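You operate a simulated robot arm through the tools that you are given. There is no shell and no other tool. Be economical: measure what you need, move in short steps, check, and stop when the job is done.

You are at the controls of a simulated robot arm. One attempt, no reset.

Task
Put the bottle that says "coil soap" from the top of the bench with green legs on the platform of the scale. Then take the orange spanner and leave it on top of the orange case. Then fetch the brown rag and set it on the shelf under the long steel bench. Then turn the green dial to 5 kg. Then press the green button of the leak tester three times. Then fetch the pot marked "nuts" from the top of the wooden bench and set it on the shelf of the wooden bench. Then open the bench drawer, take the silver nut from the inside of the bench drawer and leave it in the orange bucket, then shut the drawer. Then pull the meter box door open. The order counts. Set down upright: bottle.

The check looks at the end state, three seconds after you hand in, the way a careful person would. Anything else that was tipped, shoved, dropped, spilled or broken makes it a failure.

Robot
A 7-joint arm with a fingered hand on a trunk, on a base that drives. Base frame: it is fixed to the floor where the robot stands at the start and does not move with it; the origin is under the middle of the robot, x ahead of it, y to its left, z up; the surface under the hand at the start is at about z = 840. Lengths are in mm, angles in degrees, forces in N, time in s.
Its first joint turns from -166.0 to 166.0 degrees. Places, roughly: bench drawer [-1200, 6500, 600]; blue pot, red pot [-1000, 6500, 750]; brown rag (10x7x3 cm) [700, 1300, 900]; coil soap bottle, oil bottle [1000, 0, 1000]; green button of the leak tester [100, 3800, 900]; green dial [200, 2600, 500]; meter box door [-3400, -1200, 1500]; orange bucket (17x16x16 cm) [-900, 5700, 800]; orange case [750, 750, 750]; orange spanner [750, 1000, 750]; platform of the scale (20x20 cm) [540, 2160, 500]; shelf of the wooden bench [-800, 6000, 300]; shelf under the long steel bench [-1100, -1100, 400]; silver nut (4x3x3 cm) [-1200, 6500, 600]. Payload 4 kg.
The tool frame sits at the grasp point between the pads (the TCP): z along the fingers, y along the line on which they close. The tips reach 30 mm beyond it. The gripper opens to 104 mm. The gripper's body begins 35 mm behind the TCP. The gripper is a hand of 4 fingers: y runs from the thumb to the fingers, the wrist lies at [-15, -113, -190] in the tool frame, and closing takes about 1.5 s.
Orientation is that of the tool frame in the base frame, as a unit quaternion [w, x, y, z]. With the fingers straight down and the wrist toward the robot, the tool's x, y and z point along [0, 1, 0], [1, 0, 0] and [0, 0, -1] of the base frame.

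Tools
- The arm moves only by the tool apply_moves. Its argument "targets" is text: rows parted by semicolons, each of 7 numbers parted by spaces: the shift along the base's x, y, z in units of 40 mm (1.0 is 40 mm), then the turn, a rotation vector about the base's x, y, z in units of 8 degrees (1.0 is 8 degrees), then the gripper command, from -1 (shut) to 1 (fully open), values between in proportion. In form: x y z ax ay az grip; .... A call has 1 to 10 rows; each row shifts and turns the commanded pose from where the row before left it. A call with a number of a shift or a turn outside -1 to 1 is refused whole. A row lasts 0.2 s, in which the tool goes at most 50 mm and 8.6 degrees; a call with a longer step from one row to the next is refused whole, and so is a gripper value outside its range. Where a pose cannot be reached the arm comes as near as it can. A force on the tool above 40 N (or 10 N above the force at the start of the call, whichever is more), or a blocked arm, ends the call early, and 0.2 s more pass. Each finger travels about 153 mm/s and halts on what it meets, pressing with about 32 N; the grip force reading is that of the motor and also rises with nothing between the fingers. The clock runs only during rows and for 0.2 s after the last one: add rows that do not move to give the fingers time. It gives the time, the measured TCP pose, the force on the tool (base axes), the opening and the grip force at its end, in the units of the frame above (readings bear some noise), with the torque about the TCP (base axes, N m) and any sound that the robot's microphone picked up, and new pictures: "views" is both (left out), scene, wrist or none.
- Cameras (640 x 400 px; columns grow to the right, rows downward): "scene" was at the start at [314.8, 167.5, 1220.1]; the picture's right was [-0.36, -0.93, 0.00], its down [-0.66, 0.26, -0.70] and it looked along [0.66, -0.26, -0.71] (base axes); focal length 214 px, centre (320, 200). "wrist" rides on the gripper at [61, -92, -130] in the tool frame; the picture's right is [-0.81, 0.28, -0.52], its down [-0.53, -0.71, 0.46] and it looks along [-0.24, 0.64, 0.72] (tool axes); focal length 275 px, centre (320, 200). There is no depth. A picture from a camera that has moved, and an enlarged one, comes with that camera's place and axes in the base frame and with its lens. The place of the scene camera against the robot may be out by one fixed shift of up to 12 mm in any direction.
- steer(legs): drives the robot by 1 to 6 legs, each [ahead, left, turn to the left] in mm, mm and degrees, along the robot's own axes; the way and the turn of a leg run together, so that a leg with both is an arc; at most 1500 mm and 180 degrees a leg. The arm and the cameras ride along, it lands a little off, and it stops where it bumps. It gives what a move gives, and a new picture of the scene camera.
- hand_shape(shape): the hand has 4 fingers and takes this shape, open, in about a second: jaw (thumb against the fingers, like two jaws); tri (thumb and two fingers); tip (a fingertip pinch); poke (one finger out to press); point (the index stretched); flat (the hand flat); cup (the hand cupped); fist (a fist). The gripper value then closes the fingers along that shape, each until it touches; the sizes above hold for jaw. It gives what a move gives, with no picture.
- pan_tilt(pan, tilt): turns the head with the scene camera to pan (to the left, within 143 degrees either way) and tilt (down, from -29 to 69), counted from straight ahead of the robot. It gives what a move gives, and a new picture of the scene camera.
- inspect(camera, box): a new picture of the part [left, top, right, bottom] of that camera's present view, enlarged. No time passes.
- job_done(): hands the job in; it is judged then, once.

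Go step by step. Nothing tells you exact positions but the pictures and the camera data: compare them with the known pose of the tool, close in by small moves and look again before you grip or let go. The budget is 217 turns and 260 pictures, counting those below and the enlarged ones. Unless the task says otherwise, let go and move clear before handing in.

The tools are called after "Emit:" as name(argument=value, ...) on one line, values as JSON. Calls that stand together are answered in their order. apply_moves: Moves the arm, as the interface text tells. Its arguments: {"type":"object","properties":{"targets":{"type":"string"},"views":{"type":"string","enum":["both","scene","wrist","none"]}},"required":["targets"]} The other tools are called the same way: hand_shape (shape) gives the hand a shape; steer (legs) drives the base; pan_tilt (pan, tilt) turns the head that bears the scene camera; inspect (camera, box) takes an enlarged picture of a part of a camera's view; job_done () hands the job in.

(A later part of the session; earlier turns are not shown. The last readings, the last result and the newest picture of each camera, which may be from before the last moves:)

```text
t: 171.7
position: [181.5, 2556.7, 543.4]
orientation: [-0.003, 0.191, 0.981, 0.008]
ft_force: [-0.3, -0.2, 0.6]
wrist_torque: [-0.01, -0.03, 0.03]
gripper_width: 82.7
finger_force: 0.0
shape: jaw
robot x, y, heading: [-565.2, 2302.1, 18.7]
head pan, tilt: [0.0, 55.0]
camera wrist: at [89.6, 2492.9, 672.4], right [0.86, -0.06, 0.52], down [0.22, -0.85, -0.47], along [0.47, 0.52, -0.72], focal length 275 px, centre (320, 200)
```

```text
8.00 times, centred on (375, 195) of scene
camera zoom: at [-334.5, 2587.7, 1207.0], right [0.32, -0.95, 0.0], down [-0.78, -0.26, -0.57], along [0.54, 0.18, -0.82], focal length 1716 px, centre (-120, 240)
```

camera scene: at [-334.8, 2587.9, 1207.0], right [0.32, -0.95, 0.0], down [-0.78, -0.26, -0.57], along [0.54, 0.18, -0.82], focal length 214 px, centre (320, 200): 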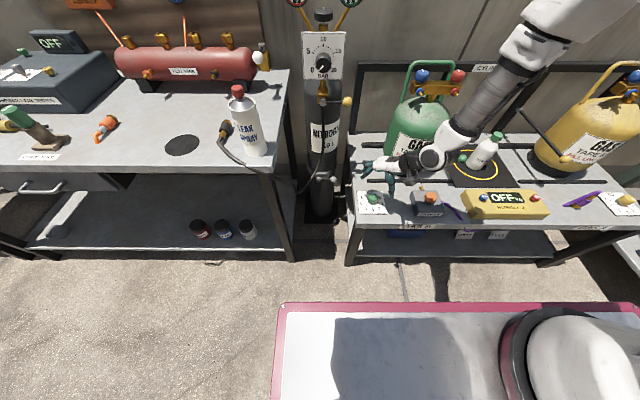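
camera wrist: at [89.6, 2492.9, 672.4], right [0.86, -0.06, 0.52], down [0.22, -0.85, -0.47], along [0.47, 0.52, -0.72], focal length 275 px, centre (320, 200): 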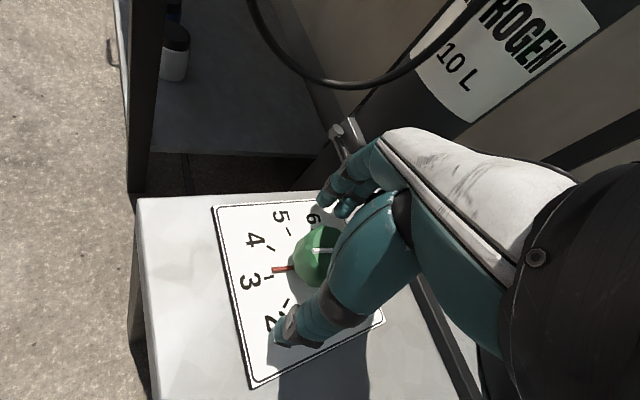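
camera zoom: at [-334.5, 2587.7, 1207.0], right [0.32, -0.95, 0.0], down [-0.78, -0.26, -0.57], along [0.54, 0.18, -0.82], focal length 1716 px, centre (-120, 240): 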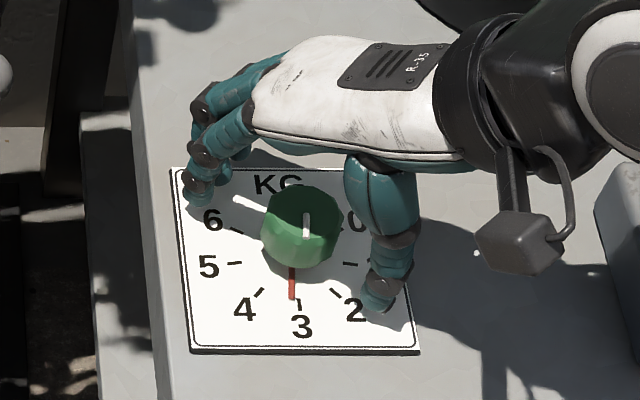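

The pointer is slightly past 3 (≈3.2), so about another 80° is needed. I grip and twist again.

Emit:
apply_moves(targets="0 0 0 0 0 0 0;0 0 0 0 0 0 -1;0 0 0 0 0 0 -1;0 0 0 0 0 0 -1;0 0 0 0 0 0 -1;0 0 0 0 0 0 -1", views="none")

Emit:
apply_moves(targets="0 0 0 0 0 -1 -1;0 0 0 0 0 -1 -1;0 0 0 0 0 -1 -1;0 0 0 0 0 -1 -1;0 0 0 0 0 -1 -1;0 0 0 0 0 -1 -1;0 0 0 0 0 -1 -1;0 0 0 0 0 -1 -1;0 0 0 0 0 -1 -1;0 0 0 0 0 -1 -1", views="wrist")

Emit:
inspect(camera="scene", box=[350, 170, 400, 220])

```text
t: 173.1
position: [181.0, 2557.4, 543.3]
orientation: [-0.004, 0.192, 0.981, 0.008]
ft_force: [-3.1, -2.6, -3.2]
wrist_torque: [-0.07, 0.08, -0.04]
gripper_width: 27.3
finger_force: 31.8
shape: jaw
robot x, y, heading: [-570.1, 2299.5, 18.7]
head pan, tilt: [0.0, 55.0]
```

```text
t: 175.3
position: [183.0, 2555.5, 542.6]
orientation: [0.003, 0.779, 0.627, 0.008]
ft_force: [10.8, 4.6, -2.3]
wrist_torque: [0.04, -0.44, 0.07]
gripper_width: 26.2
finger_force: 31.5
shape: jaw
robot x, y, heading: [-566.5, 2300.5, 18.9]
head pan, tilt: [0.0, 55.0]
camera wrist: at [103.4, 2635.6, 672.4], right [0.09, -0.85, 0.51], down [-0.8, -0.37, -0.47], along [0.59, -0.37, -0.72], focal length 275 px, centre (320, 200)
```

wrist: 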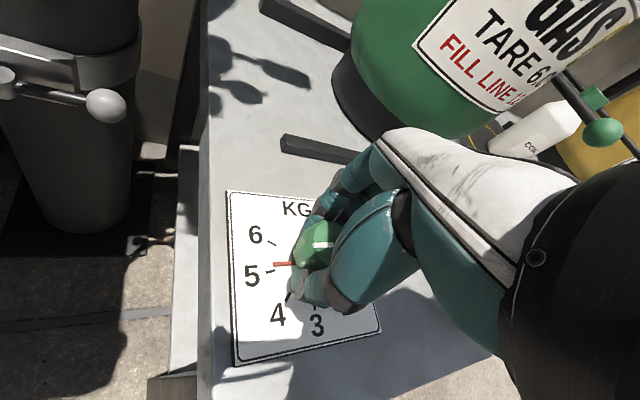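

```text
8.00 times, centred on (375, 195) of scene
camera zoom: at [-334.1, 2587.8, 1206.9], right [0.32, -0.95, 0.0], down [-0.78, -0.26, -0.57], along [0.54, 0.18, -0.82], focal length 1716 px, centre (-120, 240)
```

zoom: 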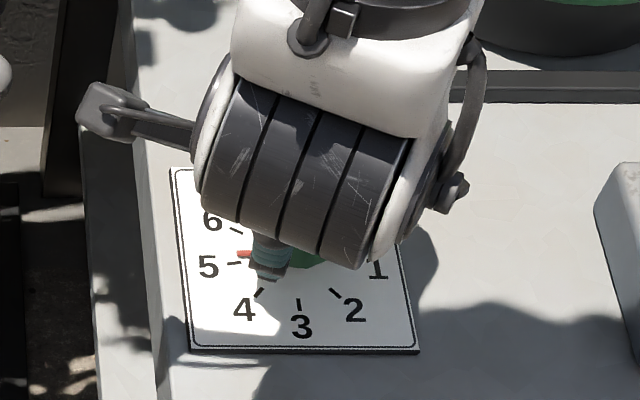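

The pointer appears right near 5. I open and rise to read it clearly.

Emit:
apply_moves(targets="0 0 0 0 0 0 -0.3;0 0 0 0 0 0 0.3;0 0 0 0 0 0 0.8;0 0 0 0 0 0 0.8;0 0 1 0 0 0 0.8;0 0 1 0 0 0 1;0 0 0 0 0 1 1;0 0 0 0 0 1 1;0 0 0 0 0 1 1;0 0 0 0 0 1 1", views="wrist")

Emit:
inspect(camera="scene", box=[350, 170, 400, 220])

```text
t: 177.5
position: [181.5, 2557.0, 622.8]
orientation: [0.001, 0.574, 0.818, 0.009]
ft_force: [-0.9, -0.2, 0.7]
wrist_torque: [0.02, 0.0, -0.02]
gripper_width: 103.9
finger_force: 0.0
shape: jaw
robot x, y, heading: [-566.3, 2299.5, 18.6]
head pan, tilt: [0.0, 55.0]
camera wrist: at [71.9, 2581.9, 752.7], right [0.53, -0.67, 0.52], down [-0.48, -0.74, -0.47], along [0.7, 0.0, -0.72], focal length 275 px, centre (320, 200)
```

wrist: 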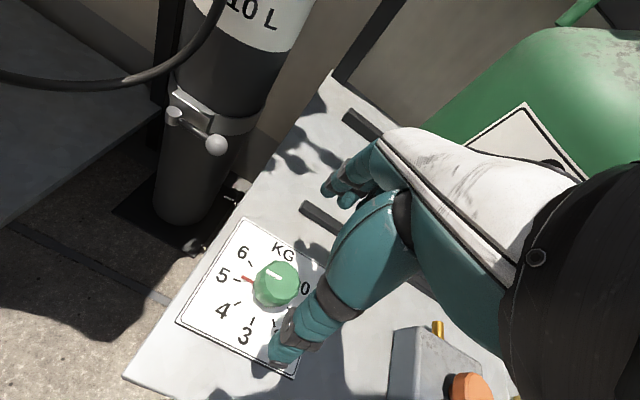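

```text
8.00 times, centred on (375, 195) of scene
camera zoom: at [-334.6, 2587.9, 1207.0], right [0.32, -0.95, 0.0], down [-0.78, -0.26, -0.57], along [0.54, 0.18, -0.82], focal length 1716 px, centre (-120, 240)
```

zoom: 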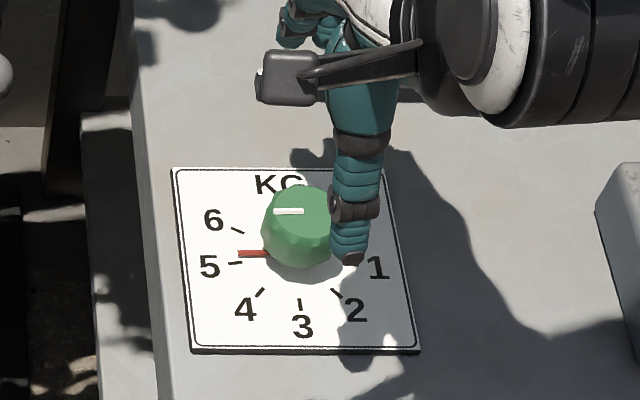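

Emit:
inspect(camera="scene", box=[358, 186, 394, 210])

Emit:
inspect(camera="wrist", box=[170, 210, 320, 380])

```text
16.00 times, centred on (376, 198) of scene
camera zoom: at [-334.6, 2587.9, 1207.0], right [0.32, -0.95, 0.0], down [-0.78, -0.26, -0.57], along [0.54, 0.18, -0.82], focal length 3432 px, centre (-576, 232)
```

zoom: 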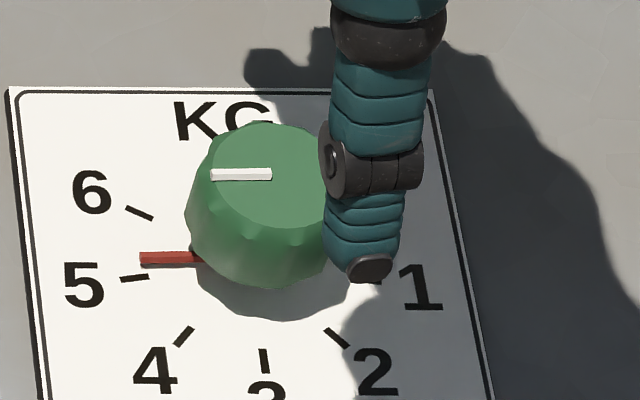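

```text
2.35 times, centred on (245, 295) of wrist
camera zoom: at [71.9, 2581.9, 752.7], right [0.53, -0.67, 0.52], down [-0.48, -0.74, -0.47], along [0.7, 0.0, -0.72], focal length 648 px, centre (496, -24)
```

zoom: 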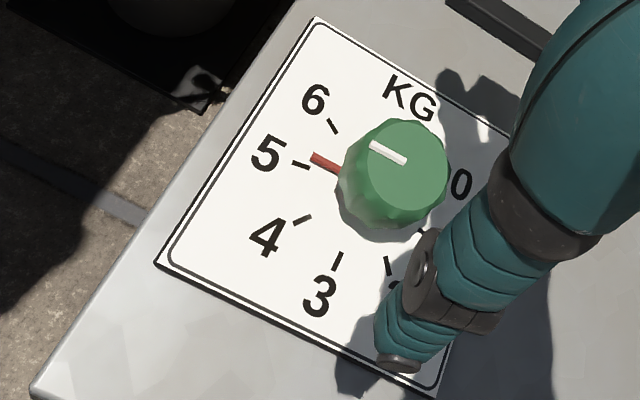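

The pointer reads about 5.2. I lower again, grip and turn back about 8.5°.

Emit:
apply_moves(targets="0 0 -1 0 0 0 1;0 0 -1 0 0 0 1;0 0 0 0 0 0 0.3;0 0 0 0 0 0 -0.3;0 0 0 0 0 0 -1;0 0 0 0 0 0 -1;0 0 0 0 0 0 -1;0 0 0 0 0 0 -1", views="none")

Emit:
apply_moves(targets="0 0 0 0 0 0.55 -1;0 0 0 0 0 0.55 -1;0 0 0 0 0 0 -1;0 0 0 0 0 0 -0.3;0 0 0 0 0 0 0.4;0 0 0 0 0 0 1;0 0 0 0 0 0 1;0 0 1 0 0 0 1;0 0 1 0 0 0 1;-0.7 0.3 0.6 0 0 0 1", views="none")

Emit:
inspect(camera="scene", box=[358, 186, 394, 210])

```text
t: 179.3
position: [180.4, 2555.9, 543.2]
orientation: [0.001, 0.576, 0.818, 0.007]
ft_force: [-4.1, 1.7, -3.5]
wrist_torque: [0.03, 0.1, 0.0]
gripper_width: 27.4
finger_force: 32.0
shape: jaw
robot x, y, heading: [-566.4, 2298.0, 18.8]
head pan, tilt: [0.0, 55.0]
```

```text
t: 181.5
position: [155.5, 2567.2, 648.4]
orientation: [0.001, 0.511, 0.859, 0.009]
ft_force: [0.1, -0.2, -0.3]
wrist_torque: [0.0, 0.02, 0.03]
gripper_width: 103.5
finger_force: 0.0
shape: jaw
robot x, y, heading: [-564.7, 2296.6, 18.7]
head pan, tilt: [0.0, 55.0]
```

```text
16.00 times, centred on (376, 198) of scene
camera zoom: at [-334.2, 2587.6, 1207.0], right [0.32, -0.95, 0.0], down [-0.78, -0.26, -0.57], along [0.54, 0.18, -0.82], focal length 3432 px, centre (-576, 232)
```

zoom: 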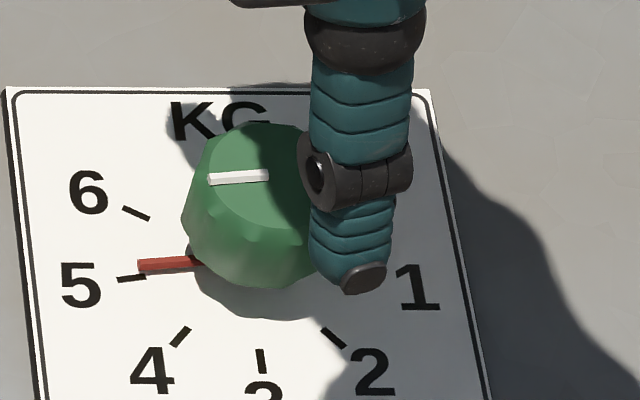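

It now reads about 5.1. One more small correction of the same kind.

Emit:
apply_moves(targets="0.7 -0.3 -0.6 0 0 -1 1;0 0 -1 0 0 0 1;0 0 -1 0 0 0 1;0 0 0 0 0 0 0.3;0 0 0 0 0 0 -0.3;0 0 0 0 0 0 -1;0 0 0 0 0 0 -1;0 0 0 0 0 0 -1;0 0 0 0 0 0 -1", views="none")

Emit:
apply_moves(targets="0 0 0 0 0 0.45 -1;0 0 0 0 0 0.45 -1;0 0 0 0 0 0 -1;0 0 0 0 0 0 -0.3;0 0 0 0 0 0 0.4;0 0 0 0 0 0 1;0 0 0 0 0 0 1;0 0 1 0 0 0 1;0 0 1 0 0 0 1;-0.7 0.3 0.6 0 0 0 1", views="none")

Emit:
inspect(camera="scene", box=[358, 186, 394, 210])

```text
t: 183.5
position: [181.0, 2557.5, 543.8]
orientation: [0.001, 0.569, 0.822, 0.008]
ft_force: [-4.4, 2.0, -2.9]
wrist_torque: [0.02, 0.12, 0.0]
gripper_width: 26.7
finger_force: 32.2
shape: jaw
robot x, y, heading: [-564.5, 2303.3, 18.8]
head pan, tilt: [0.0, 55.0]
```

```text
t: 185.7
position: [152.8, 2569.4, 646.2]
orientation: [0.001, 0.516, 0.856, 0.009]
ft_force: [-0.5, 0.1, 0.0]
wrist_torque: [0.03, 0.01, -0.01]
gripper_width: 103.8
finger_force: 0.1
shape: jaw
robot x, y, heading: [-564.1, 2301.0, 18.8]
head pan, tilt: [0.0, 55.0]
```

```text
16.00 times, centred on (376, 198) of scene
camera zoom: at [-334.2, 2587.6, 1207.0], right [0.32, -0.95, 0.0], down [-0.78, -0.26, -0.57], along [0.54, 0.18, -0.82], focal length 3432 px, centre (-576, 232)
```

zoom: 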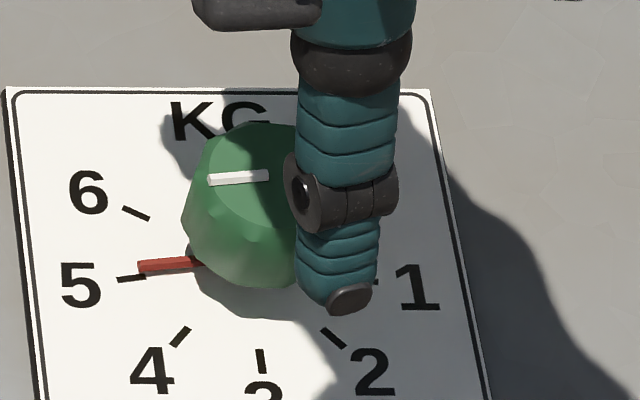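

The dial holds at 5. Next I raise the arm, back off and drive left to the leak tester bench.

Emit:
apply_moves(targets="0 0 1 0 0 -1 1;0 0 1 0 0 -0.1 1;0 0 1 0 0 0 1;0 0 1 0 0 0 1;0 0 1 0 0 0 1;0 0 1 0 0 0 1;0 0 1 0 0 0 1;0 0 1 0 0 0 1;0 0 1 0 0 0 1;0 0 1 0 0 0 1", views="none")

Emit:
steer(legs=[[-300, 0, 0], [0, 1190, 0]])

```text
t: 187.9
position: [153.2, 2569.4, 1048.6]
orientation: [0.002, 0.581, 0.814, 0.008]
ft_force: [0.0, 0.1, 0.3]
wrist_torque: [-0.01, -0.01, 0.0]
gripper_width: 103.9
finger_force: 0.0
shape: jaw
robot x, y, heading: [-566.1, 2297.7, 18.6]
head pan, tilt: [0.0, 55.0]
```

```text
t: 195.6
position: [-509.4, 3606.9, 1048.0]
orientation: [0.002, 0.584, 0.812, 0.01]
ft_force: [0.5, 0.3, 1.2]
wrist_torque: [-0.01, -0.03, -0.02]
gripper_width: 104.0
finger_force: 0.0
shape: jaw
robot x, y, heading: [-1229.3, 3344.1, 18.2]
head pan, tilt: [0.0, 55.0]
camera scene: at [-997.2, 3629.8, 1207.0], right [0.31, -0.95, 0.0], down [-0.78, -0.26, -0.57], along [0.54, 0.18, -0.82], focal length 214 px, centre (320, 200)
```

scene: 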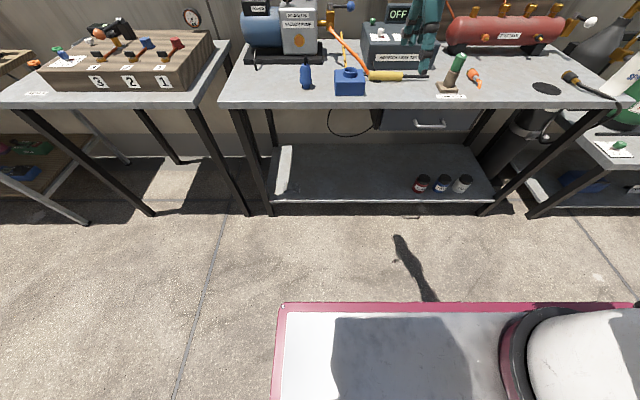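

Emit:
apply_moves(targets="0 0 1 0 0 0 1;0 0 1 0 0 0 1;-0.9 -0.3 0 0 0 0 1;-0.9 -0.3 0 0 0 0 1;0 0 0 0 0 0 1", views="none")

Emit:
steer(legs=[[400, 0, 0]])

Emit:
inspect(camera="scene", box=[320, 0, 520, 130])

```text
t: 196.8
position: [-581.5, 3582.6, 1128.1]
orientation: [0.001, 0.584, 0.811, 0.008]
ft_force: [0.8, 0.5, 0.0]
wrist_torque: [0.01, -0.02, 0.01]
gripper_width: 103.8
finger_force: 0.0
shape: jaw
robot x, y, heading: [-1231.6, 3348.3, 18.4]
head pan, tilt: [0.0, 55.0]
```

```text
t: 199.3
position: [-205.5, 3714.0, 1128.7]
orientation: [0.002, 0.581, 0.814, 0.008]
ft_force: [0.7, -0.4, -0.4]
wrist_torque: [0.02, 0.04, -0.02]
gripper_width: 103.5
finger_force: 0.0
shape: jaw
robot x, y, heading: [-851.6, 3471.7, 18.6]
head pan, tilt: [0.0, 55.0]
camera scene: at [-623.0, 3757.2, 1207.0], right [0.32, -0.95, 0.0], down [-0.78, -0.26, -0.57], along [0.54, 0.18, -0.82], focal length 214 px, centre (320, 200)
```

scene: 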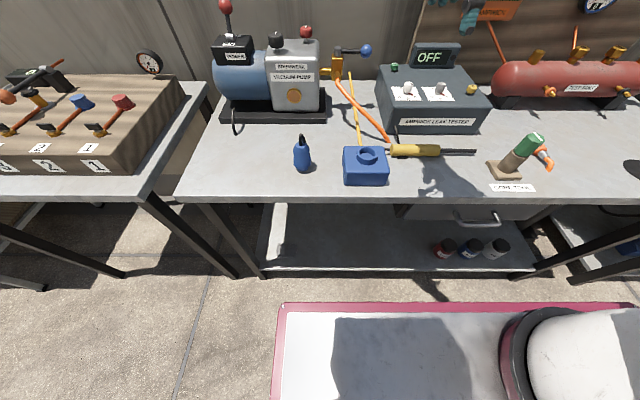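

```text
3.08 times, centred on (420, 65) of scene
camera zoom: at [-623.0, 3757.2, 1207.0], right [0.32, -0.95, 0.0], down [-0.78, -0.26, -0.57], along [0.54, 0.18, -0.82], focal length 660 px, centre (12, 615)
```

zoom: 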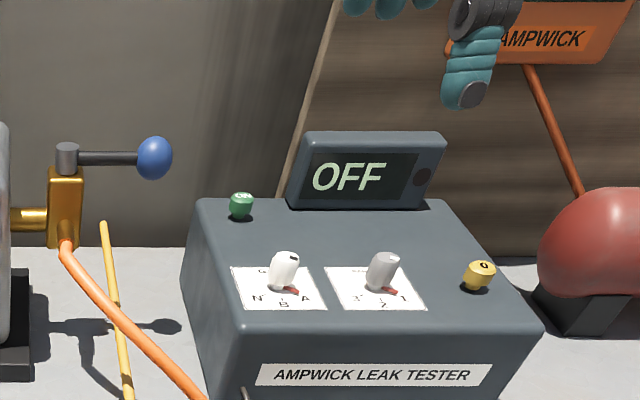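

The tester's green button is at the back-left of its top. I shape the hand to poke and look at where the finger is.

Emit:
hand_shape(shape="poke")

Emit:
pan_tilt(pan=-10, tilt=32)

Emit:
apply_moves(targets="0 0 0 0 0 0 1", views="wrist")

```text
t: 200.2
position: [-205.7, 3712.8, 1128.9]
orientation: [0.001, 0.582, 0.813, 0.009]
ft_force: [-0.1, 0.0, -1.2]
wrist_torque: [0.0, -0.02, -0.02]
gripper_width: 0.0
finger_force: 0.0
shape: poke
robot x, y, heading: [-857.1, 3471.7, 18.5]
head pan, tilt: [0.0, 55.0]
```

```text
t: 201.1
position: [-205.8, 3713.8, 1128.4]
orientation: [0.001, 0.582, 0.813, 0.008]
ft_force: [-0.4, -0.8, 0.1]
wrist_torque: [0.02, 0.01, 0.01]
gripper_width: 0.1
finger_force: 0.0
shape: poke
robot x, y, heading: [-857.1, 3470.0, 18.9]
head pan, tilt: [-10.0, 32.0]
camera scene: at [-602.8, 3747.6, 1239.8], right [0.15, -0.99, 0.0], down [-0.52, -0.08, -0.85], along [0.84, 0.13, -0.53], focal length 214 px, centre (320, 200)
```

scene: 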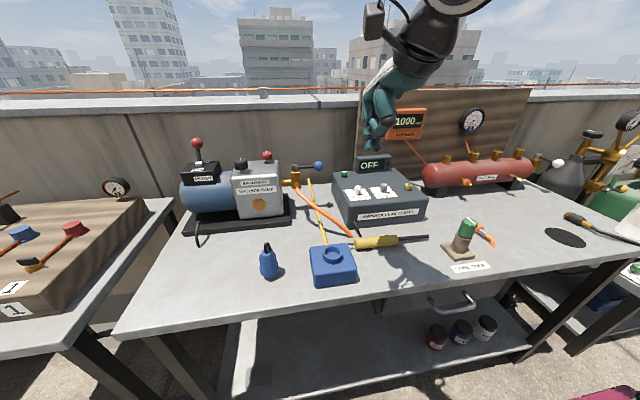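

```text
t: 201.5
position: [-206.0, 3713.6, 1129.3]
orientation: [0.002, 0.581, 0.814, 0.008]
ft_force: [-0.4, -0.3, -0.3]
wrist_torque: [0.0, 0.01, 0.01]
gripper_width: 0.0
finger_force: 0.0
shape: poke
robot x, y, heading: [-853.7, 3470.7, 18.9]
head pan, tilt: [-10.0, 32.0]
camera wrist: at [-315.1, 3740.0, 1258.4], right [0.52, -0.68, 0.52], down [-0.5, -0.73, -0.47], along [0.7, -0.01, -0.72], focal length 275 px, centre (320, 200)
```

wrist: 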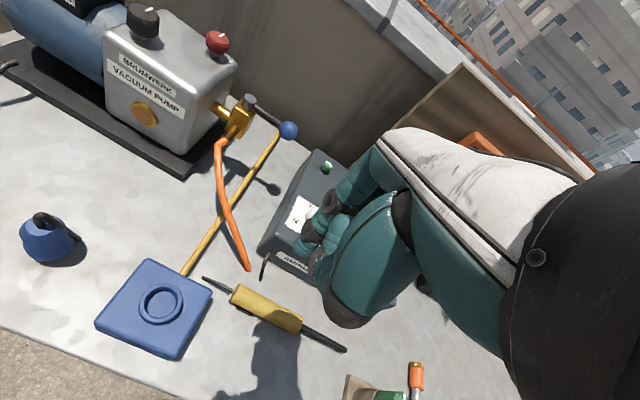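

Emit:
inspect(camera="scene", box=[320, 60, 450, 230])

Emit:
inspect(camera="wrist", box=[250, 120, 430, 290])

```text
2.35 times, centred on (385, 145) of scene
camera zoom: at [-602.7, 3747.6, 1239.9], right [0.15, -0.99, 0.0], down [-0.52, -0.08, -0.85], along [0.84, 0.13, -0.53], focal length 505 px, centre (167, 329)
```

zoom: 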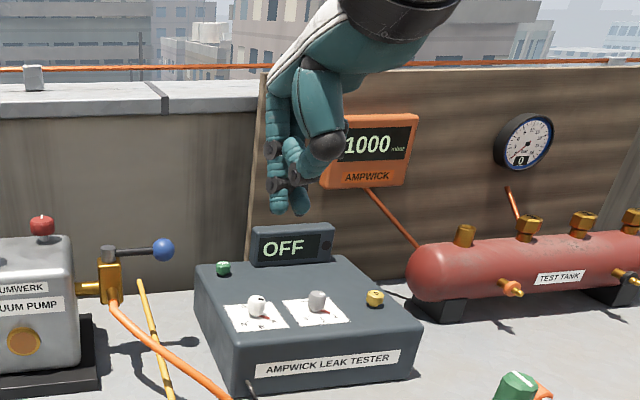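

```text
2.35 times, centred on (340, 205) of wrist
camera zoom: at [-315.1, 3740.0, 1258.4], right [0.52, -0.68, 0.52], down [-0.5, -0.73, -0.47], along [0.7, -0.01, -0.72], focal length 648 px, centre (273, 188)
```

zoom: 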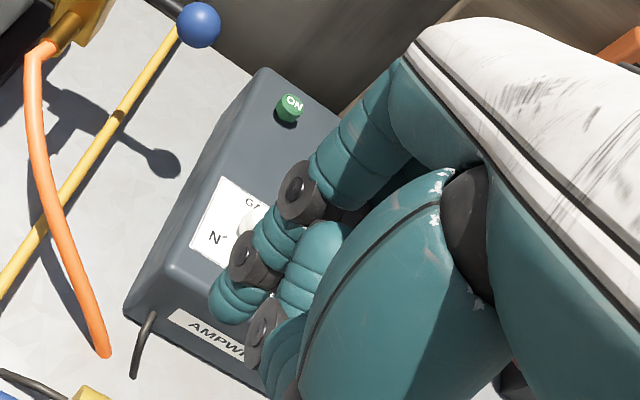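

Emit:
inspect(camera="scene", box=[345, 80, 405, 155])

```text
5.33 times, centred on (375, 118) of scene
camera zoom: at [-602.7, 3747.6, 1239.9], right [0.15, -0.99, 0.0], down [-0.52, -0.08, -0.85], along [0.84, 0.13, -0.53], focal length 1144 px, centre (27, 640)
```

zoom: 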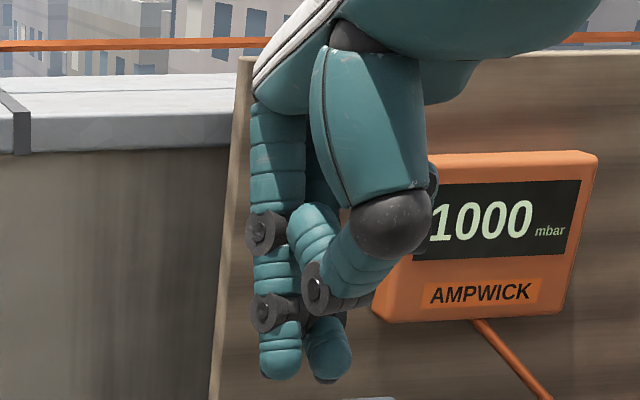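

Emit:
apply_moves(targets="0 0 0 0 0 0 -1;0 0 0 0 0 0 -1;0 0 0 0 0 0 -1;0 0 0 0 0 0 -1;0 0 0 0 0 0 -1", views="none")

Emit:
inspect(camera="scene", box=[345, 80, 405, 155])

```text
t: 202.7
position: [-206.0, 3713.4, 1128.5]
orientation: [0.002, 0.58, 0.814, 0.009]
ft_force: [0.4, -0.4, -0.6]
wrist_torque: [0.03, 0.02, 0.02]
gripper_width: 0.0
finger_force: 31.3
shape: jaw
robot x, y, heading: [-851.0, 3470.1, 18.8]
head pan, tilt: [-10.0, 32.0]
```

```text
5.33 times, centred on (375, 118) of scene
camera zoom: at [-602.7, 3747.6, 1239.9], right [0.15, -0.99, 0.0], down [-0.52, -0.08, -0.85], along [0.84, 0.13, -0.53], focal length 1144 px, centre (27, 640)
```

zoom: 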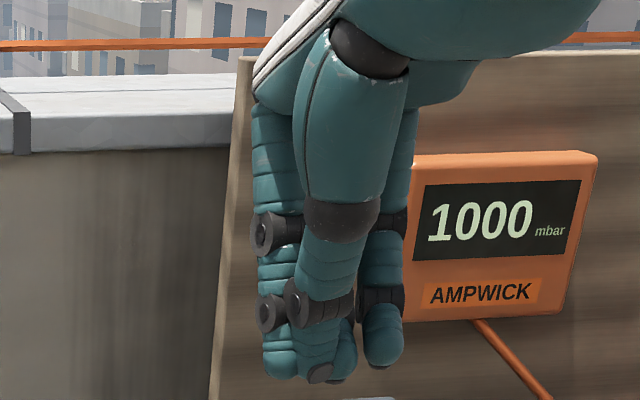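

The button triangulates to about (122, 3775, 893), so I move the base a bit closer and restore the poke shape.

Emit:
hand_shape(shape="poke")

Emit:
steer(legs=[[0, 60, 0], [95, 0, 0]])

```text
t: 203.6
position: [-205.5, 3712.5, 1128.4]
orientation: [0.002, 0.581, 0.814, 0.008]
ft_force: [0.0, 0.0, 0.6]
wrist_torque: [0.0, -0.03, 0.0]
gripper_width: 0.0
finger_force: 0.0
shape: poke
robot x, y, heading: [-851.8, 3470.1, 18.6]
head pan, tilt: [-10.0, 32.0]
```

```text
t: 205.3
position: [-134.4, 3800.9, 1128.3]
orientation: [0.002, 0.582, 0.813, 0.008]
ft_force: [-0.2, -0.2, -0.7]
wrist_torque: [-0.01, 0.02, 0.0]
gripper_width: 0.0
finger_force: 0.1
shape: poke
robot x, y, heading: [-784.1, 3558.5, 18.7]
head pan, tilt: [-10.0, 32.0]
camera scene: at [-531.4, 3834.8, 1239.9], right [0.15, -0.99, 0.0], down [-0.52, -0.08, -0.85], along [0.84, 0.13, -0.53], focal length 214 px, centre (320, 200)
```

scene: 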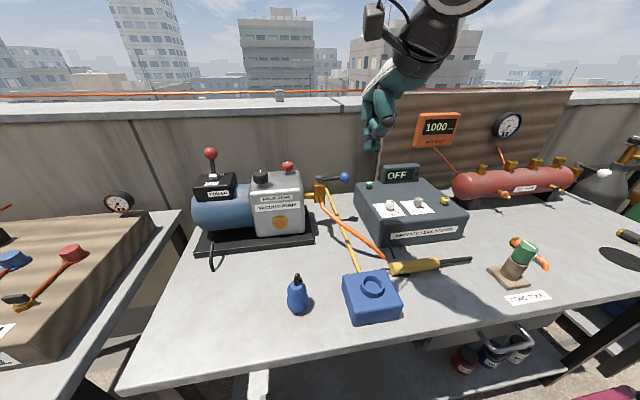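

Emit:
apply_moves(targets="0.914 -0.104 -0.4 0 0 0 1;0.914 -0.104 -0.4 0 0 0 1;0.914 -0.104 -0.4 0 0 0 1;0.914 -0.104 -0.4 0 0 0 1;0.914 -0.104 -0.4 0 0 0 1;0.914 -0.104 -0.4 0 0 0 1;0.914 -0.104 -0.4 0 0 0 1;0 0 0 0 0 0 1", views="wrist")

Emit:
inspect(camera="scene", box=[330, 90, 450, 220])

```text
t: 207.1
position: [120.4, 3770.2, 1015.5]
orientation: [0.001, 0.581, 0.814, 0.009]
ft_force: [0.9, -0.3, 0.6]
wrist_torque: [0.03, 0.01, 0.01]
gripper_width: 0.3
finger_force: 0.0
shape: poke
robot x, y, heading: [-781.0, 3554.7, 18.9]
head pan, tilt: [-10.0, 32.0]
camera wrist: at [11.2, 3797.2, 1144.8], right [0.52, -0.68, 0.51], down [-0.5, -0.73, -0.47], along [0.7, -0.01, -0.72], focal length 275 px, centre (320, 200)
```

wrist: 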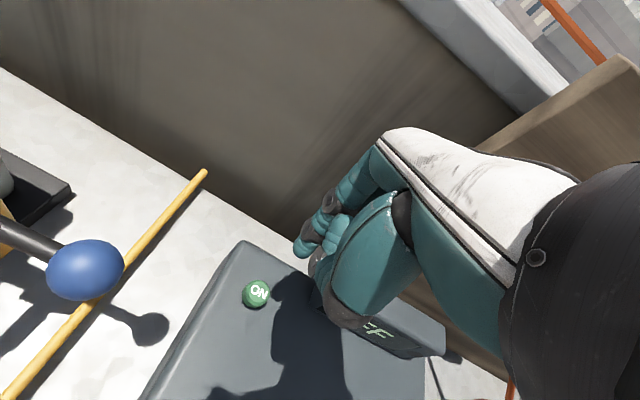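

```text
3.08 times, centred on (390, 155) of scene
camera zoom: at [-531.4, 3834.7, 1239.9], right [0.15, -0.99, 0.0], down [-0.52, -0.08, -0.85], along [0.84, 0.13, -0.53], focal length 660 px, centre (105, 338)
```

zoom: 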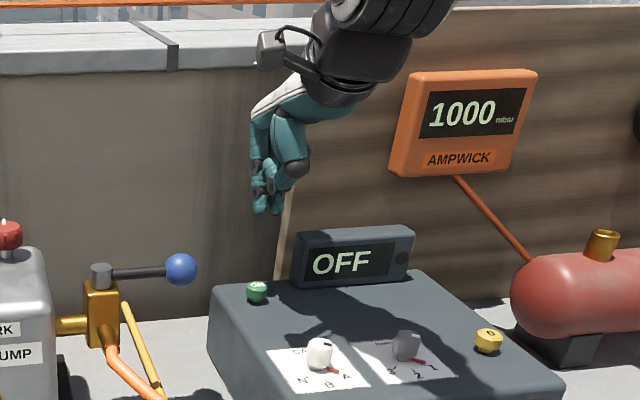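

I check the "point" shape too, since the display stands right next to the button and I want a longer, clearer fingertip.

Emit:
hand_shape(shape="point")

Emit:
inspect(camera="scene", box=[350, 100, 410, 200])

Emit:
inspect(camera="wrist", box=[200, 130, 460, 360])

```text
t: 208.0
position: [119.6, 3770.4, 1015.2]
orientation: [0.002, 0.58, 0.814, 0.009]
ft_force: [0.5, 0.0, 0.7]
wrist_torque: [-0.01, 0.0, -0.06]
gripper_width: 0.0
finger_force: 0.1
shape: point
robot x, y, heading: [-783.4, 3557.7, 18.6]
head pan, tilt: [-10.0, 32.0]
```

```text
4.00 times, centred on (380, 150) of scene
camera zoom: at [-531.4, 3834.8, 1239.9], right [0.15, -0.99, 0.0], down [-0.52, -0.08, -0.85], along [0.84, 0.13, -0.53], focal length 858 px, centre (80, 400)
```

zoom: 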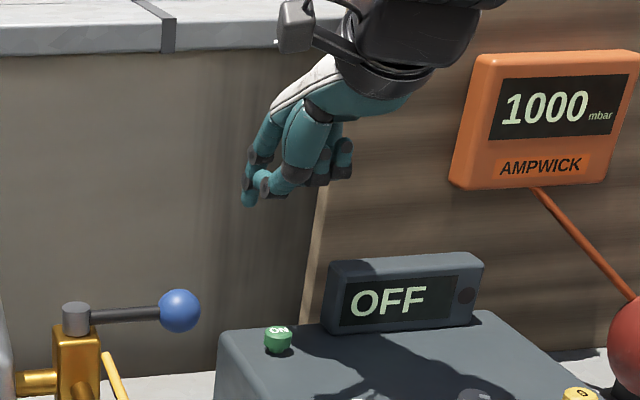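

```text
1.74 times, centred on (330, 245) of wrist
camera zoom: at [11.0, 3797.3, 1144.9], right [0.52, -0.68, 0.52], down [-0.5, -0.73, -0.47], along [0.7, -0.01, -0.72], focal length 479 px, centre (303, 122)
```

zoom: 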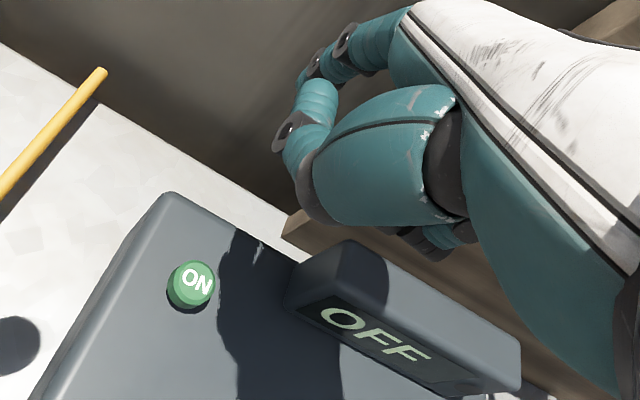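

Poke is clearer (the other fingers stay about 50 mm above the tip). I go back to it, turn the hand -24° away from the display and lower to just above the button.

Emit:
hand_shape(shape="poke")

Emit:
apply_moves(targets="-0.08 -0.07 0 0 0 -1 1;-0.07 -0.07 0 0 0 -1 1;-0.07 -0.07 -0.5 0 0 -1 1;0 0 -0.6 0 0 0 1;0 0 -0.55 0 0 0 1;0 0 0 0 0 0 1", views="wrist")

Emit:
inspect(camera="scene", box=[340, 110, 420, 200])

```text
t: 208.9
position: [119.0, 3770.0, 1014.9]
orientation: [0.002, 0.58, 0.814, 0.008]
ft_force: [-0.5, 0.0, 0.1]
wrist_torque: [-0.01, 0.0, 0.01]
gripper_width: 0.2
finger_force: 0.0
shape: poke
robot x, y, heading: [-783.2, 3559.1, 19.0]
head pan, tilt: [-10.0, 32.0]
```

```text
t: 210.3
position: [113.8, 3763.1, 950.1]
orientation: [0.002, 0.738, 0.675, 0.008]
ft_force: [-0.1, 0.1, 0.4]
wrist_torque: [-0.01, -0.01, -0.04]
gripper_width: 0.2
finger_force: 0.0
shape: poke
robot x, y, heading: [-782.8, 3553.4, 18.8]
head pan, tilt: [-10.0, 32.0]
camera wrist: at [24.0, 3832.0, 1079.6], right [0.19, -0.83, 0.51], down [-0.75, -0.46, -0.47], along [0.63, -0.29, -0.72], focal length 275 px, centre (320, 200)
```

wrist: 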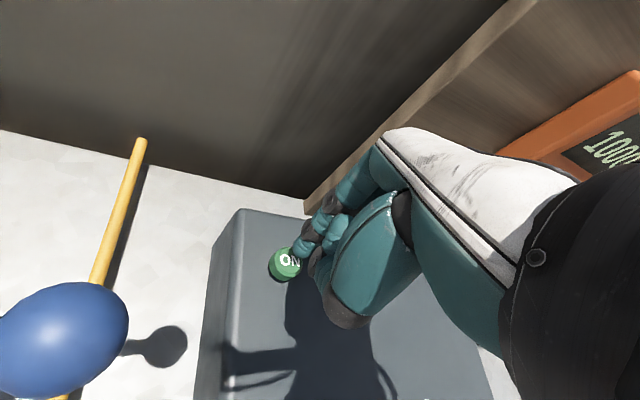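

```text
4.44 times, centred on (380, 155) of scene
camera zoom: at [-531.4, 3834.8, 1239.9], right [0.15, -0.99, 0.0], down [-0.52, -0.08, -0.85], along [0.84, 0.13, -0.53], focal length 953 px, centre (53, 400)
```

zoom: 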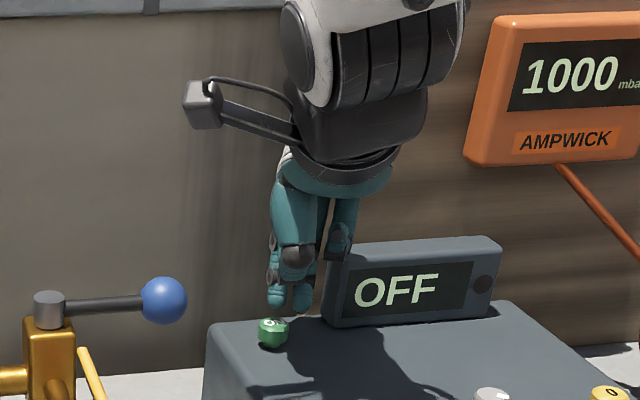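

The fingertip is right over the button. I lower to touch and press, watching force and sound.

Emit:
apply_moves(targets="0 0 -0.4 0 0 0 1;0 0 0 0 0 0 1", views="none")

Emit:
apply_moves(targets="0 0 -0.12 0 0 0 1;0 0 0 0 0 0 1", views="wrist")

Emit:
inspect(camera="scene", box=[350, 150, 420, 200])

```text
t: 210.9
position: [113.3, 3762.1, 935.3]
orientation: [0.003, 0.737, 0.675, 0.009]
ft_force: [0.5, 1.0, 2.6]
wrist_torque: [0.07, -0.03, 0.0]
gripper_width: 0.0
finger_force: 0.0
shape: poke
robot x, y, heading: [-782.1, 3555.2, 18.8]
head pan, tilt: [-10.0, 32.0]
heard: click
```

```text
t: 211.5
position: [112.5, 3762.9, 931.7]
orientation: [0.003, 0.737, 0.676, 0.011]
ft_force: [-1.2, 3.3, 25.3]
wrist_torque: [0.29, -0.08, 0.03]
gripper_width: 0.0
finger_force: 0.0
shape: poke
robot x, y, heading: [-783.7, 3554.2, 18.8]
head pan, tilt: [-10.0, 32.0]
camera wrist: at [23.4, 3831.2, 1061.8], right [0.19, -0.84, 0.51], down [-0.75, -0.46, -0.47], along [0.64, -0.29, -0.71], focal length 275 px, centre (320, 200)
```

wrist: 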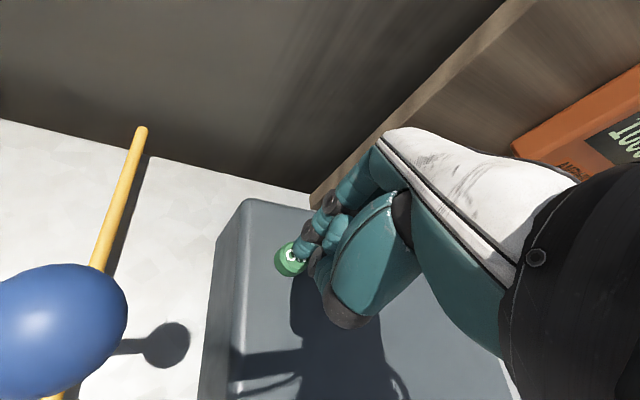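

```text
8.00 times, centred on (385, 175) of scene
camera zoom: at [-532.3, 3834.7, 1240.1], right [0.15, -0.99, 0.0], down [-0.52, -0.08, -0.85], along [0.84, 0.13, -0.53], focal length 1716 px, centre (-200, 400)
```

zoom: 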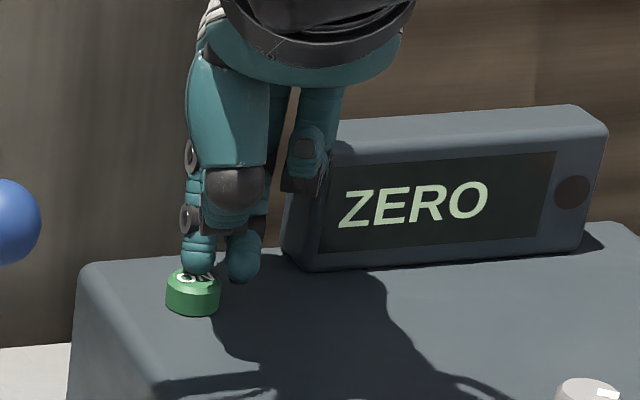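

Click heard and the display changed to ZERO: one press. I lift off, then press a second time.

Emit:
apply_moves(targets="0 0 0.3 0 0 0 1;0 0 0.2 0 0 0 1;0 0 0 0 0 0 1", views="none")

Emit:
inspect(camera="scene", box=[350, 150, 420, 200])

```text
t: 212.3
position: [112.5, 3762.8, 949.3]
orientation: [0.002, 0.738, 0.675, 0.007]
ft_force: [-0.6, -0.3, 0.0]
wrist_torque: [0.01, 0.0, -0.03]
gripper_width: 0.0
finger_force: 0.2
shape: poke
robot x, y, heading: [-781.8, 3555.7, 18.7]
head pan, tilt: [-10.0, 32.0]
```

```text
8.00 times, centred on (385, 175) of scene
camera zoom: at [-531.3, 3834.7, 1239.9], right [0.15, -0.99, 0.0], down [-0.52, -0.08, -0.85], along [0.84, 0.13, -0.53], focal length 1716 px, centre (-200, 400)
```

zoom: 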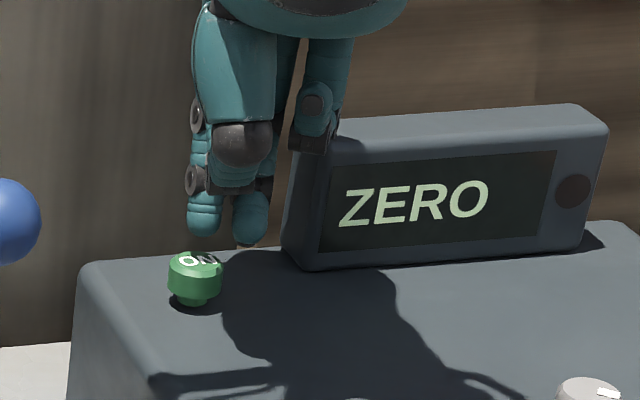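

Emit:
apply_moves(targets="0 0 -0.2 0 0 0 1;0 0 -0.18 0 0 0 1;0 0 0 0 0 0 1", views="none")

Emit:
inspect(camera="scene", box=[350, 150, 420, 200])

```text
t: 213.1
position: [114.5, 3763.8, 935.2]
orientation: [0.003, 0.737, 0.676, 0.008]
ft_force: [0.3, -0.3, 1.5]
wrist_torque: [0.03, 0.01, -0.01]
gripper_width: 0.0
finger_force: 0.0
shape: poke
robot x, y, heading: [-783.7, 3557.0, 18.7]
head pan, tilt: [-10.0, 32.0]
heard: click
```

```text
8.00 times, centred on (385, 175) of scene
camera zoom: at [-531.4, 3834.8, 1239.9], right [0.15, -0.99, 0.0], down [-0.52, -0.08, -0.85], along [0.84, 0.13, -0.53], focal length 1716 px, centre (-200, 400)
```

zoom: 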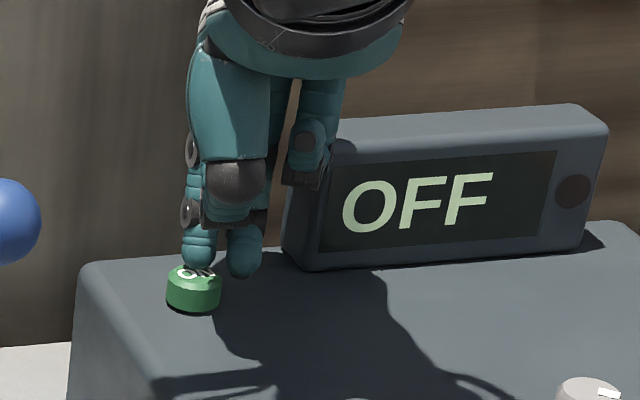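

The second click came and the display is OFF. I release and press a third time.

Emit:
apply_moves(targets="0 0 0.25 0 0 0 1;0 0 0.2 0 0 0 1;0 0 0 0 0 0 1", views="none")

Emit:
apply_moves(targets="0 0 -0.22 0 0 0 1;0 0 -0.22 0 0 0 1;0 0 0 0 0 0 1", views="none")

Emit:
inspect(camera="scene", box=[350, 150, 420, 200])

```text
t: 213.9
position: [113.6, 3763.5, 953.1]
orientation: [0.003, 0.738, 0.675, 0.007]
ft_force: [0.0, -0.2, 0.8]
wrist_torque: [0.0, -0.01, 0.01]
gripper_width: 0.0
finger_force: 0.1
shape: poke
robot x, y, heading: [-782.7, 3555.8, 18.7]
head pan, tilt: [-10.0, 32.0]
```

```text
t: 214.7
position: [113.9, 3763.1, 935.6]
orientation: [0.003, 0.737, 0.676, 0.008]
ft_force: [0.1, 0.7, 1.0]
wrist_torque: [0.04, -0.01, 0.01]
gripper_width: 0.0
finger_force: 0.0
shape: poke
robot x, y, heading: [-782.8, 3557.6, 18.9]
head pan, tilt: [-10.0, 32.0]
heard: click
```

```text
8.00 times, centred on (385, 175) of scene
camera zoom: at [-531.4, 3834.8, 1239.9], right [0.15, -0.99, 0.0], down [-0.52, -0.08, -0.85], along [0.84, 0.13, -0.53], focal length 1716 px, centre (-200, 400)
```

zoom: 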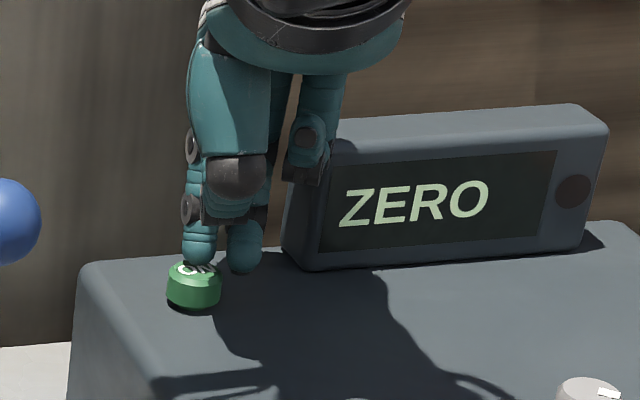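

Three presses, three clicks. I rise, retract, reset the hand to jaw and drive on toward the wooden bench.

Emit:
apply_moves(targets="0 0 1 0 0 0 1;0 0 1 0 0 0 1;0 0 1 0 0 0 1;0 0 1 0 0 0 1;0 0 1 0 0 0 1;-1 -0.25 0 0 0 1 1;-1 -0.25 0 0 0 1 1;-1 -0.25 0 0 0 1 1;-1 -0.25 0 0 0 0 1;-1 -0.25 0 0 0 0 1", views="none")

Emit:
hand_shape(shape="jaw")

Emit:
steer(legs=[[-500, 0, 0], [0, 1500, 0]])

Emit:
pan_tilt(pan=40, tilt=30)

```text
t: 216.9
position: [-86.0, 3715.0, 1138.0]
orientation: [0.002, 0.581, 0.814, 0.008]
ft_force: [0.1, -0.1, 0.4]
wrist_torque: [-0.02, 0.02, -0.01]
gripper_width: 0.2
finger_force: 0.0
shape: poke
robot x, y, heading: [-782.0, 3558.1, 18.9]
head pan, tilt: [-10.0, 32.0]
```

```text
t: 217.8
position: [-85.3, 3713.7, 1138.9]
orientation: [0.001, 0.58, 0.814, 0.009]
ft_force: [-0.1, 0.2, 0.2]
wrist_torque: [0.02, 0.02, -0.02]
gripper_width: 104.1
finger_force: 0.1
shape: jaw
robot x, y, heading: [-781.3, 3553.8, 18.8]
head pan, tilt: [-10.0, 32.0]
```

```text
t: 227.8
position: [-1056.9, 4984.0, 1138.6]
orientation: [0.001, 0.577, 0.817, 0.009]
ft_force: [0.7, -0.5, 0.4]
wrist_torque: [-0.03, -0.01, 0.01]
gripper_width: 103.9
finger_force: 0.0
shape: jaw
robot x, y, heading: [-1753.5, 4824.0, 19.1]
head pan, tilt: [-10.0, 32.0]
camera scene: at [-1503.4, 5101.3, 1239.9], right [0.16, -0.99, 0.0], down [-0.52, -0.09, -0.85], along [0.84, 0.14, -0.53], focal length 214 px, centre (320, 200)
```

scene: 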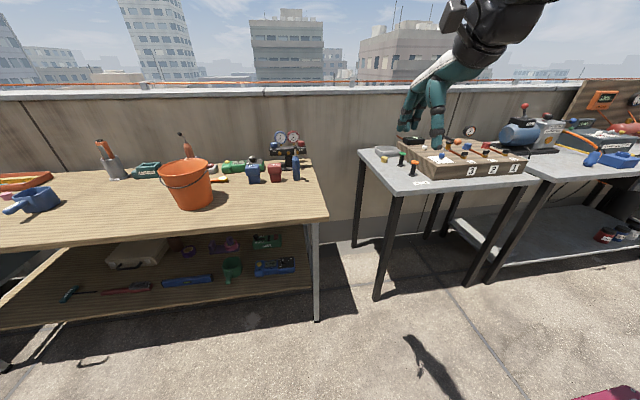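

```text
t: 229.0
position: [-1056.8, 4984.0, 1138.7]
orientation: [0.002, 0.577, 0.817, 0.008]
ft_force: [-0.6, -0.7, 1.0]
wrist_torque: [-0.04, -0.03, -0.01]
gripper_width: 103.7
finger_force: 0.1
shape: jaw
robot x, y, heading: [-1752.6, 4822.2, 19.2]
head pan, tilt: [40.0, 30.0]
camera scene: at [-1545.6, 5164.5, 1243.0], right [0.86, -0.51, 0.0], down [-0.26, -0.43, -0.87], along [0.44, 0.74, -0.5], focal length 214 px, centre (320, 200)
```

scene: 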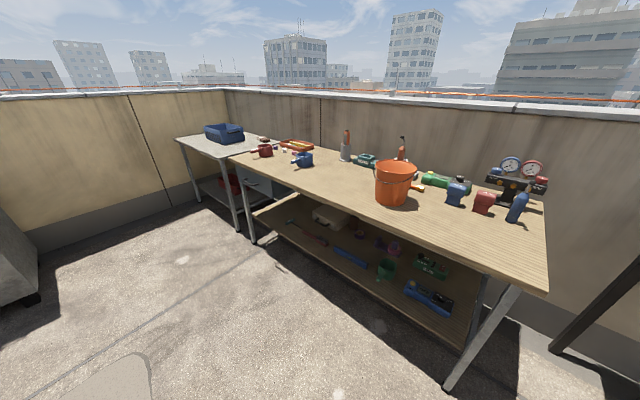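

Emit:
inspect(camera="scene", box=[180, 110, 380, 230])

```text
3.20 times, centred on (280, 170) of scene
camera zoom: at [-1545.6, 5164.5, 1243.0], right [0.86, -0.51, 0.0], down [-0.26, -0.43, -0.87], along [0.44, 0.74, -0.5], focal length 686 px, centre (448, 296)
```

zoom: 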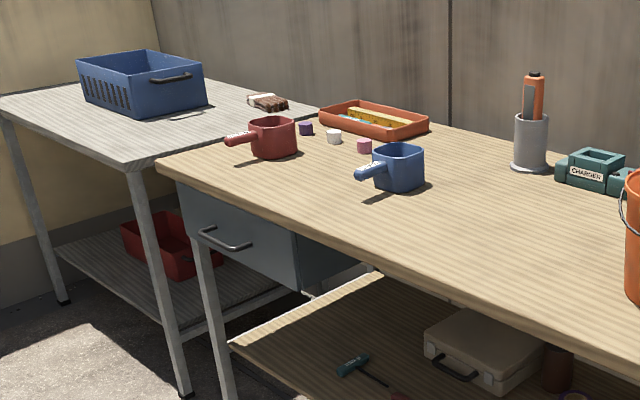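

The two pots with stick handles are at the left part of the wooden bench, above its drawer. I drive in front of them to read the labels.

Emit:
steer(legs=[[0, 1200, 0], [300, 0, 0]])

Emit:
pan_tilt(pan=0, tilt=50)

```text
t: 236.7
position: [-1141.6, 6185.9, 1139.5]
orientation: [0.001, 0.585, 0.811, 0.008]
ft_force: [0.4, 0.7, 0.3]
wrist_torque: [0.0, 0.0, -0.02]
gripper_width: 104.0
finger_force: 0.1
shape: jaw
robot x, y, heading: [-1838.3, 6033.4, 18.3]
head pan, tilt: [40.0, 30.0]
camera scene: at [-1626.7, 6374.9, 1243.0], right [0.85, -0.53, 0.0], down [-0.26, -0.43, -0.87], along [0.46, 0.74, -0.5], focal length 214 px, centre (320, 200)
```

scene: 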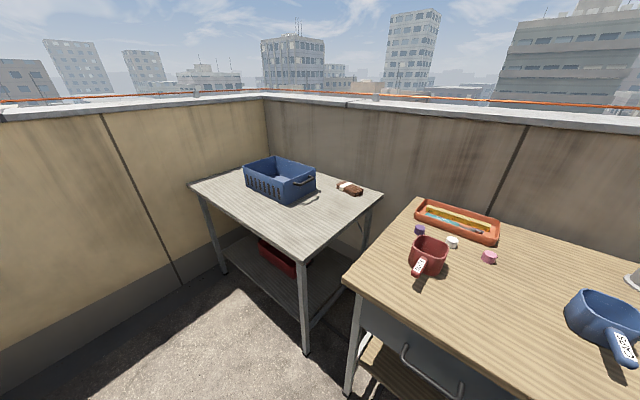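

```text
t: 237.7
position: [-1140.1, 6185.9, 1138.7]
orientation: [0.001, 0.584, 0.812, 0.009]
ft_force: [0.6, -0.2, -1.0]
wrist_torque: [-0.01, 0.01, -0.03]
gripper_width: 103.6
finger_force: 0.0
shape: jaw
robot x, y, heading: [-1840.1, 6034.2, 18.2]
head pan, tilt: [0.0, 50.0]
camera scene: at [-1601.1, 6322.2, 1213.5], right [0.31, -0.95, 0.0], down [-0.73, -0.24, -0.64], along [0.61, 0.2, -0.77], focal length 214 px, centre (320, 200)
```

scene: 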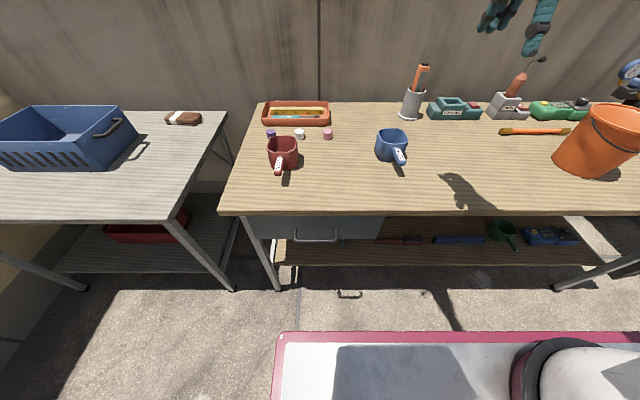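

Emit:
inspect(camera="scene", box=[240, 90, 440, 200])

Emit:
inspect(camera="scene", box=[220, 190, 640, 300])

```text
3.20 times, centred on (340, 145) of scene
camera zoom: at [-1601.1, 6322.2, 1213.5], right [0.31, -0.95, 0.0], down [-0.73, -0.24, -0.64], along [0.61, 0.2, -0.77], focal length 686 px, centre (256, 376)
```

zoom: 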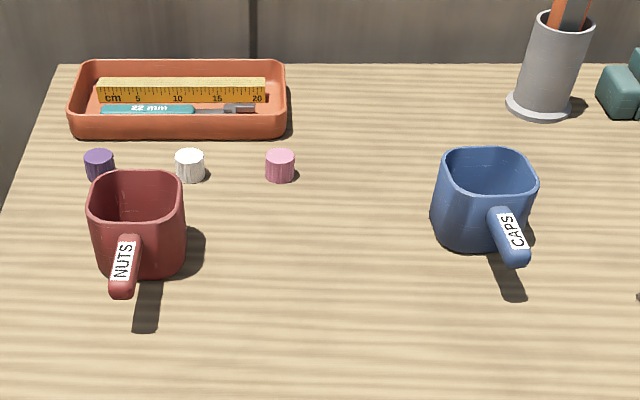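

```text
1.52 times, centred on (430, 245) of scene
camera zoom: at [-1601.1, 6322.2, 1213.5], right [0.31, -0.95, 0.0], down [-0.73, -0.24, -0.64], along [0.61, 0.2, -0.77], focal length 327 px, centre (152, 131)
```

zoom: 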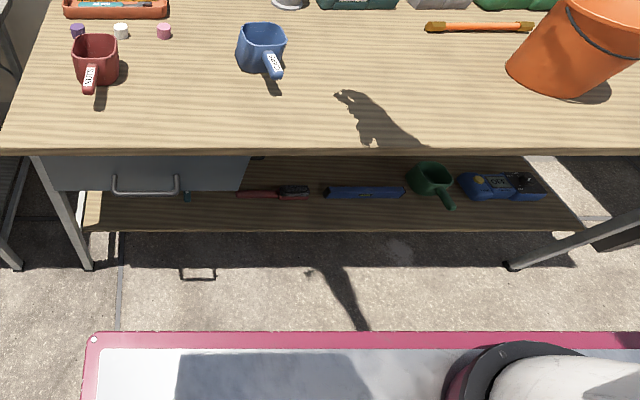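

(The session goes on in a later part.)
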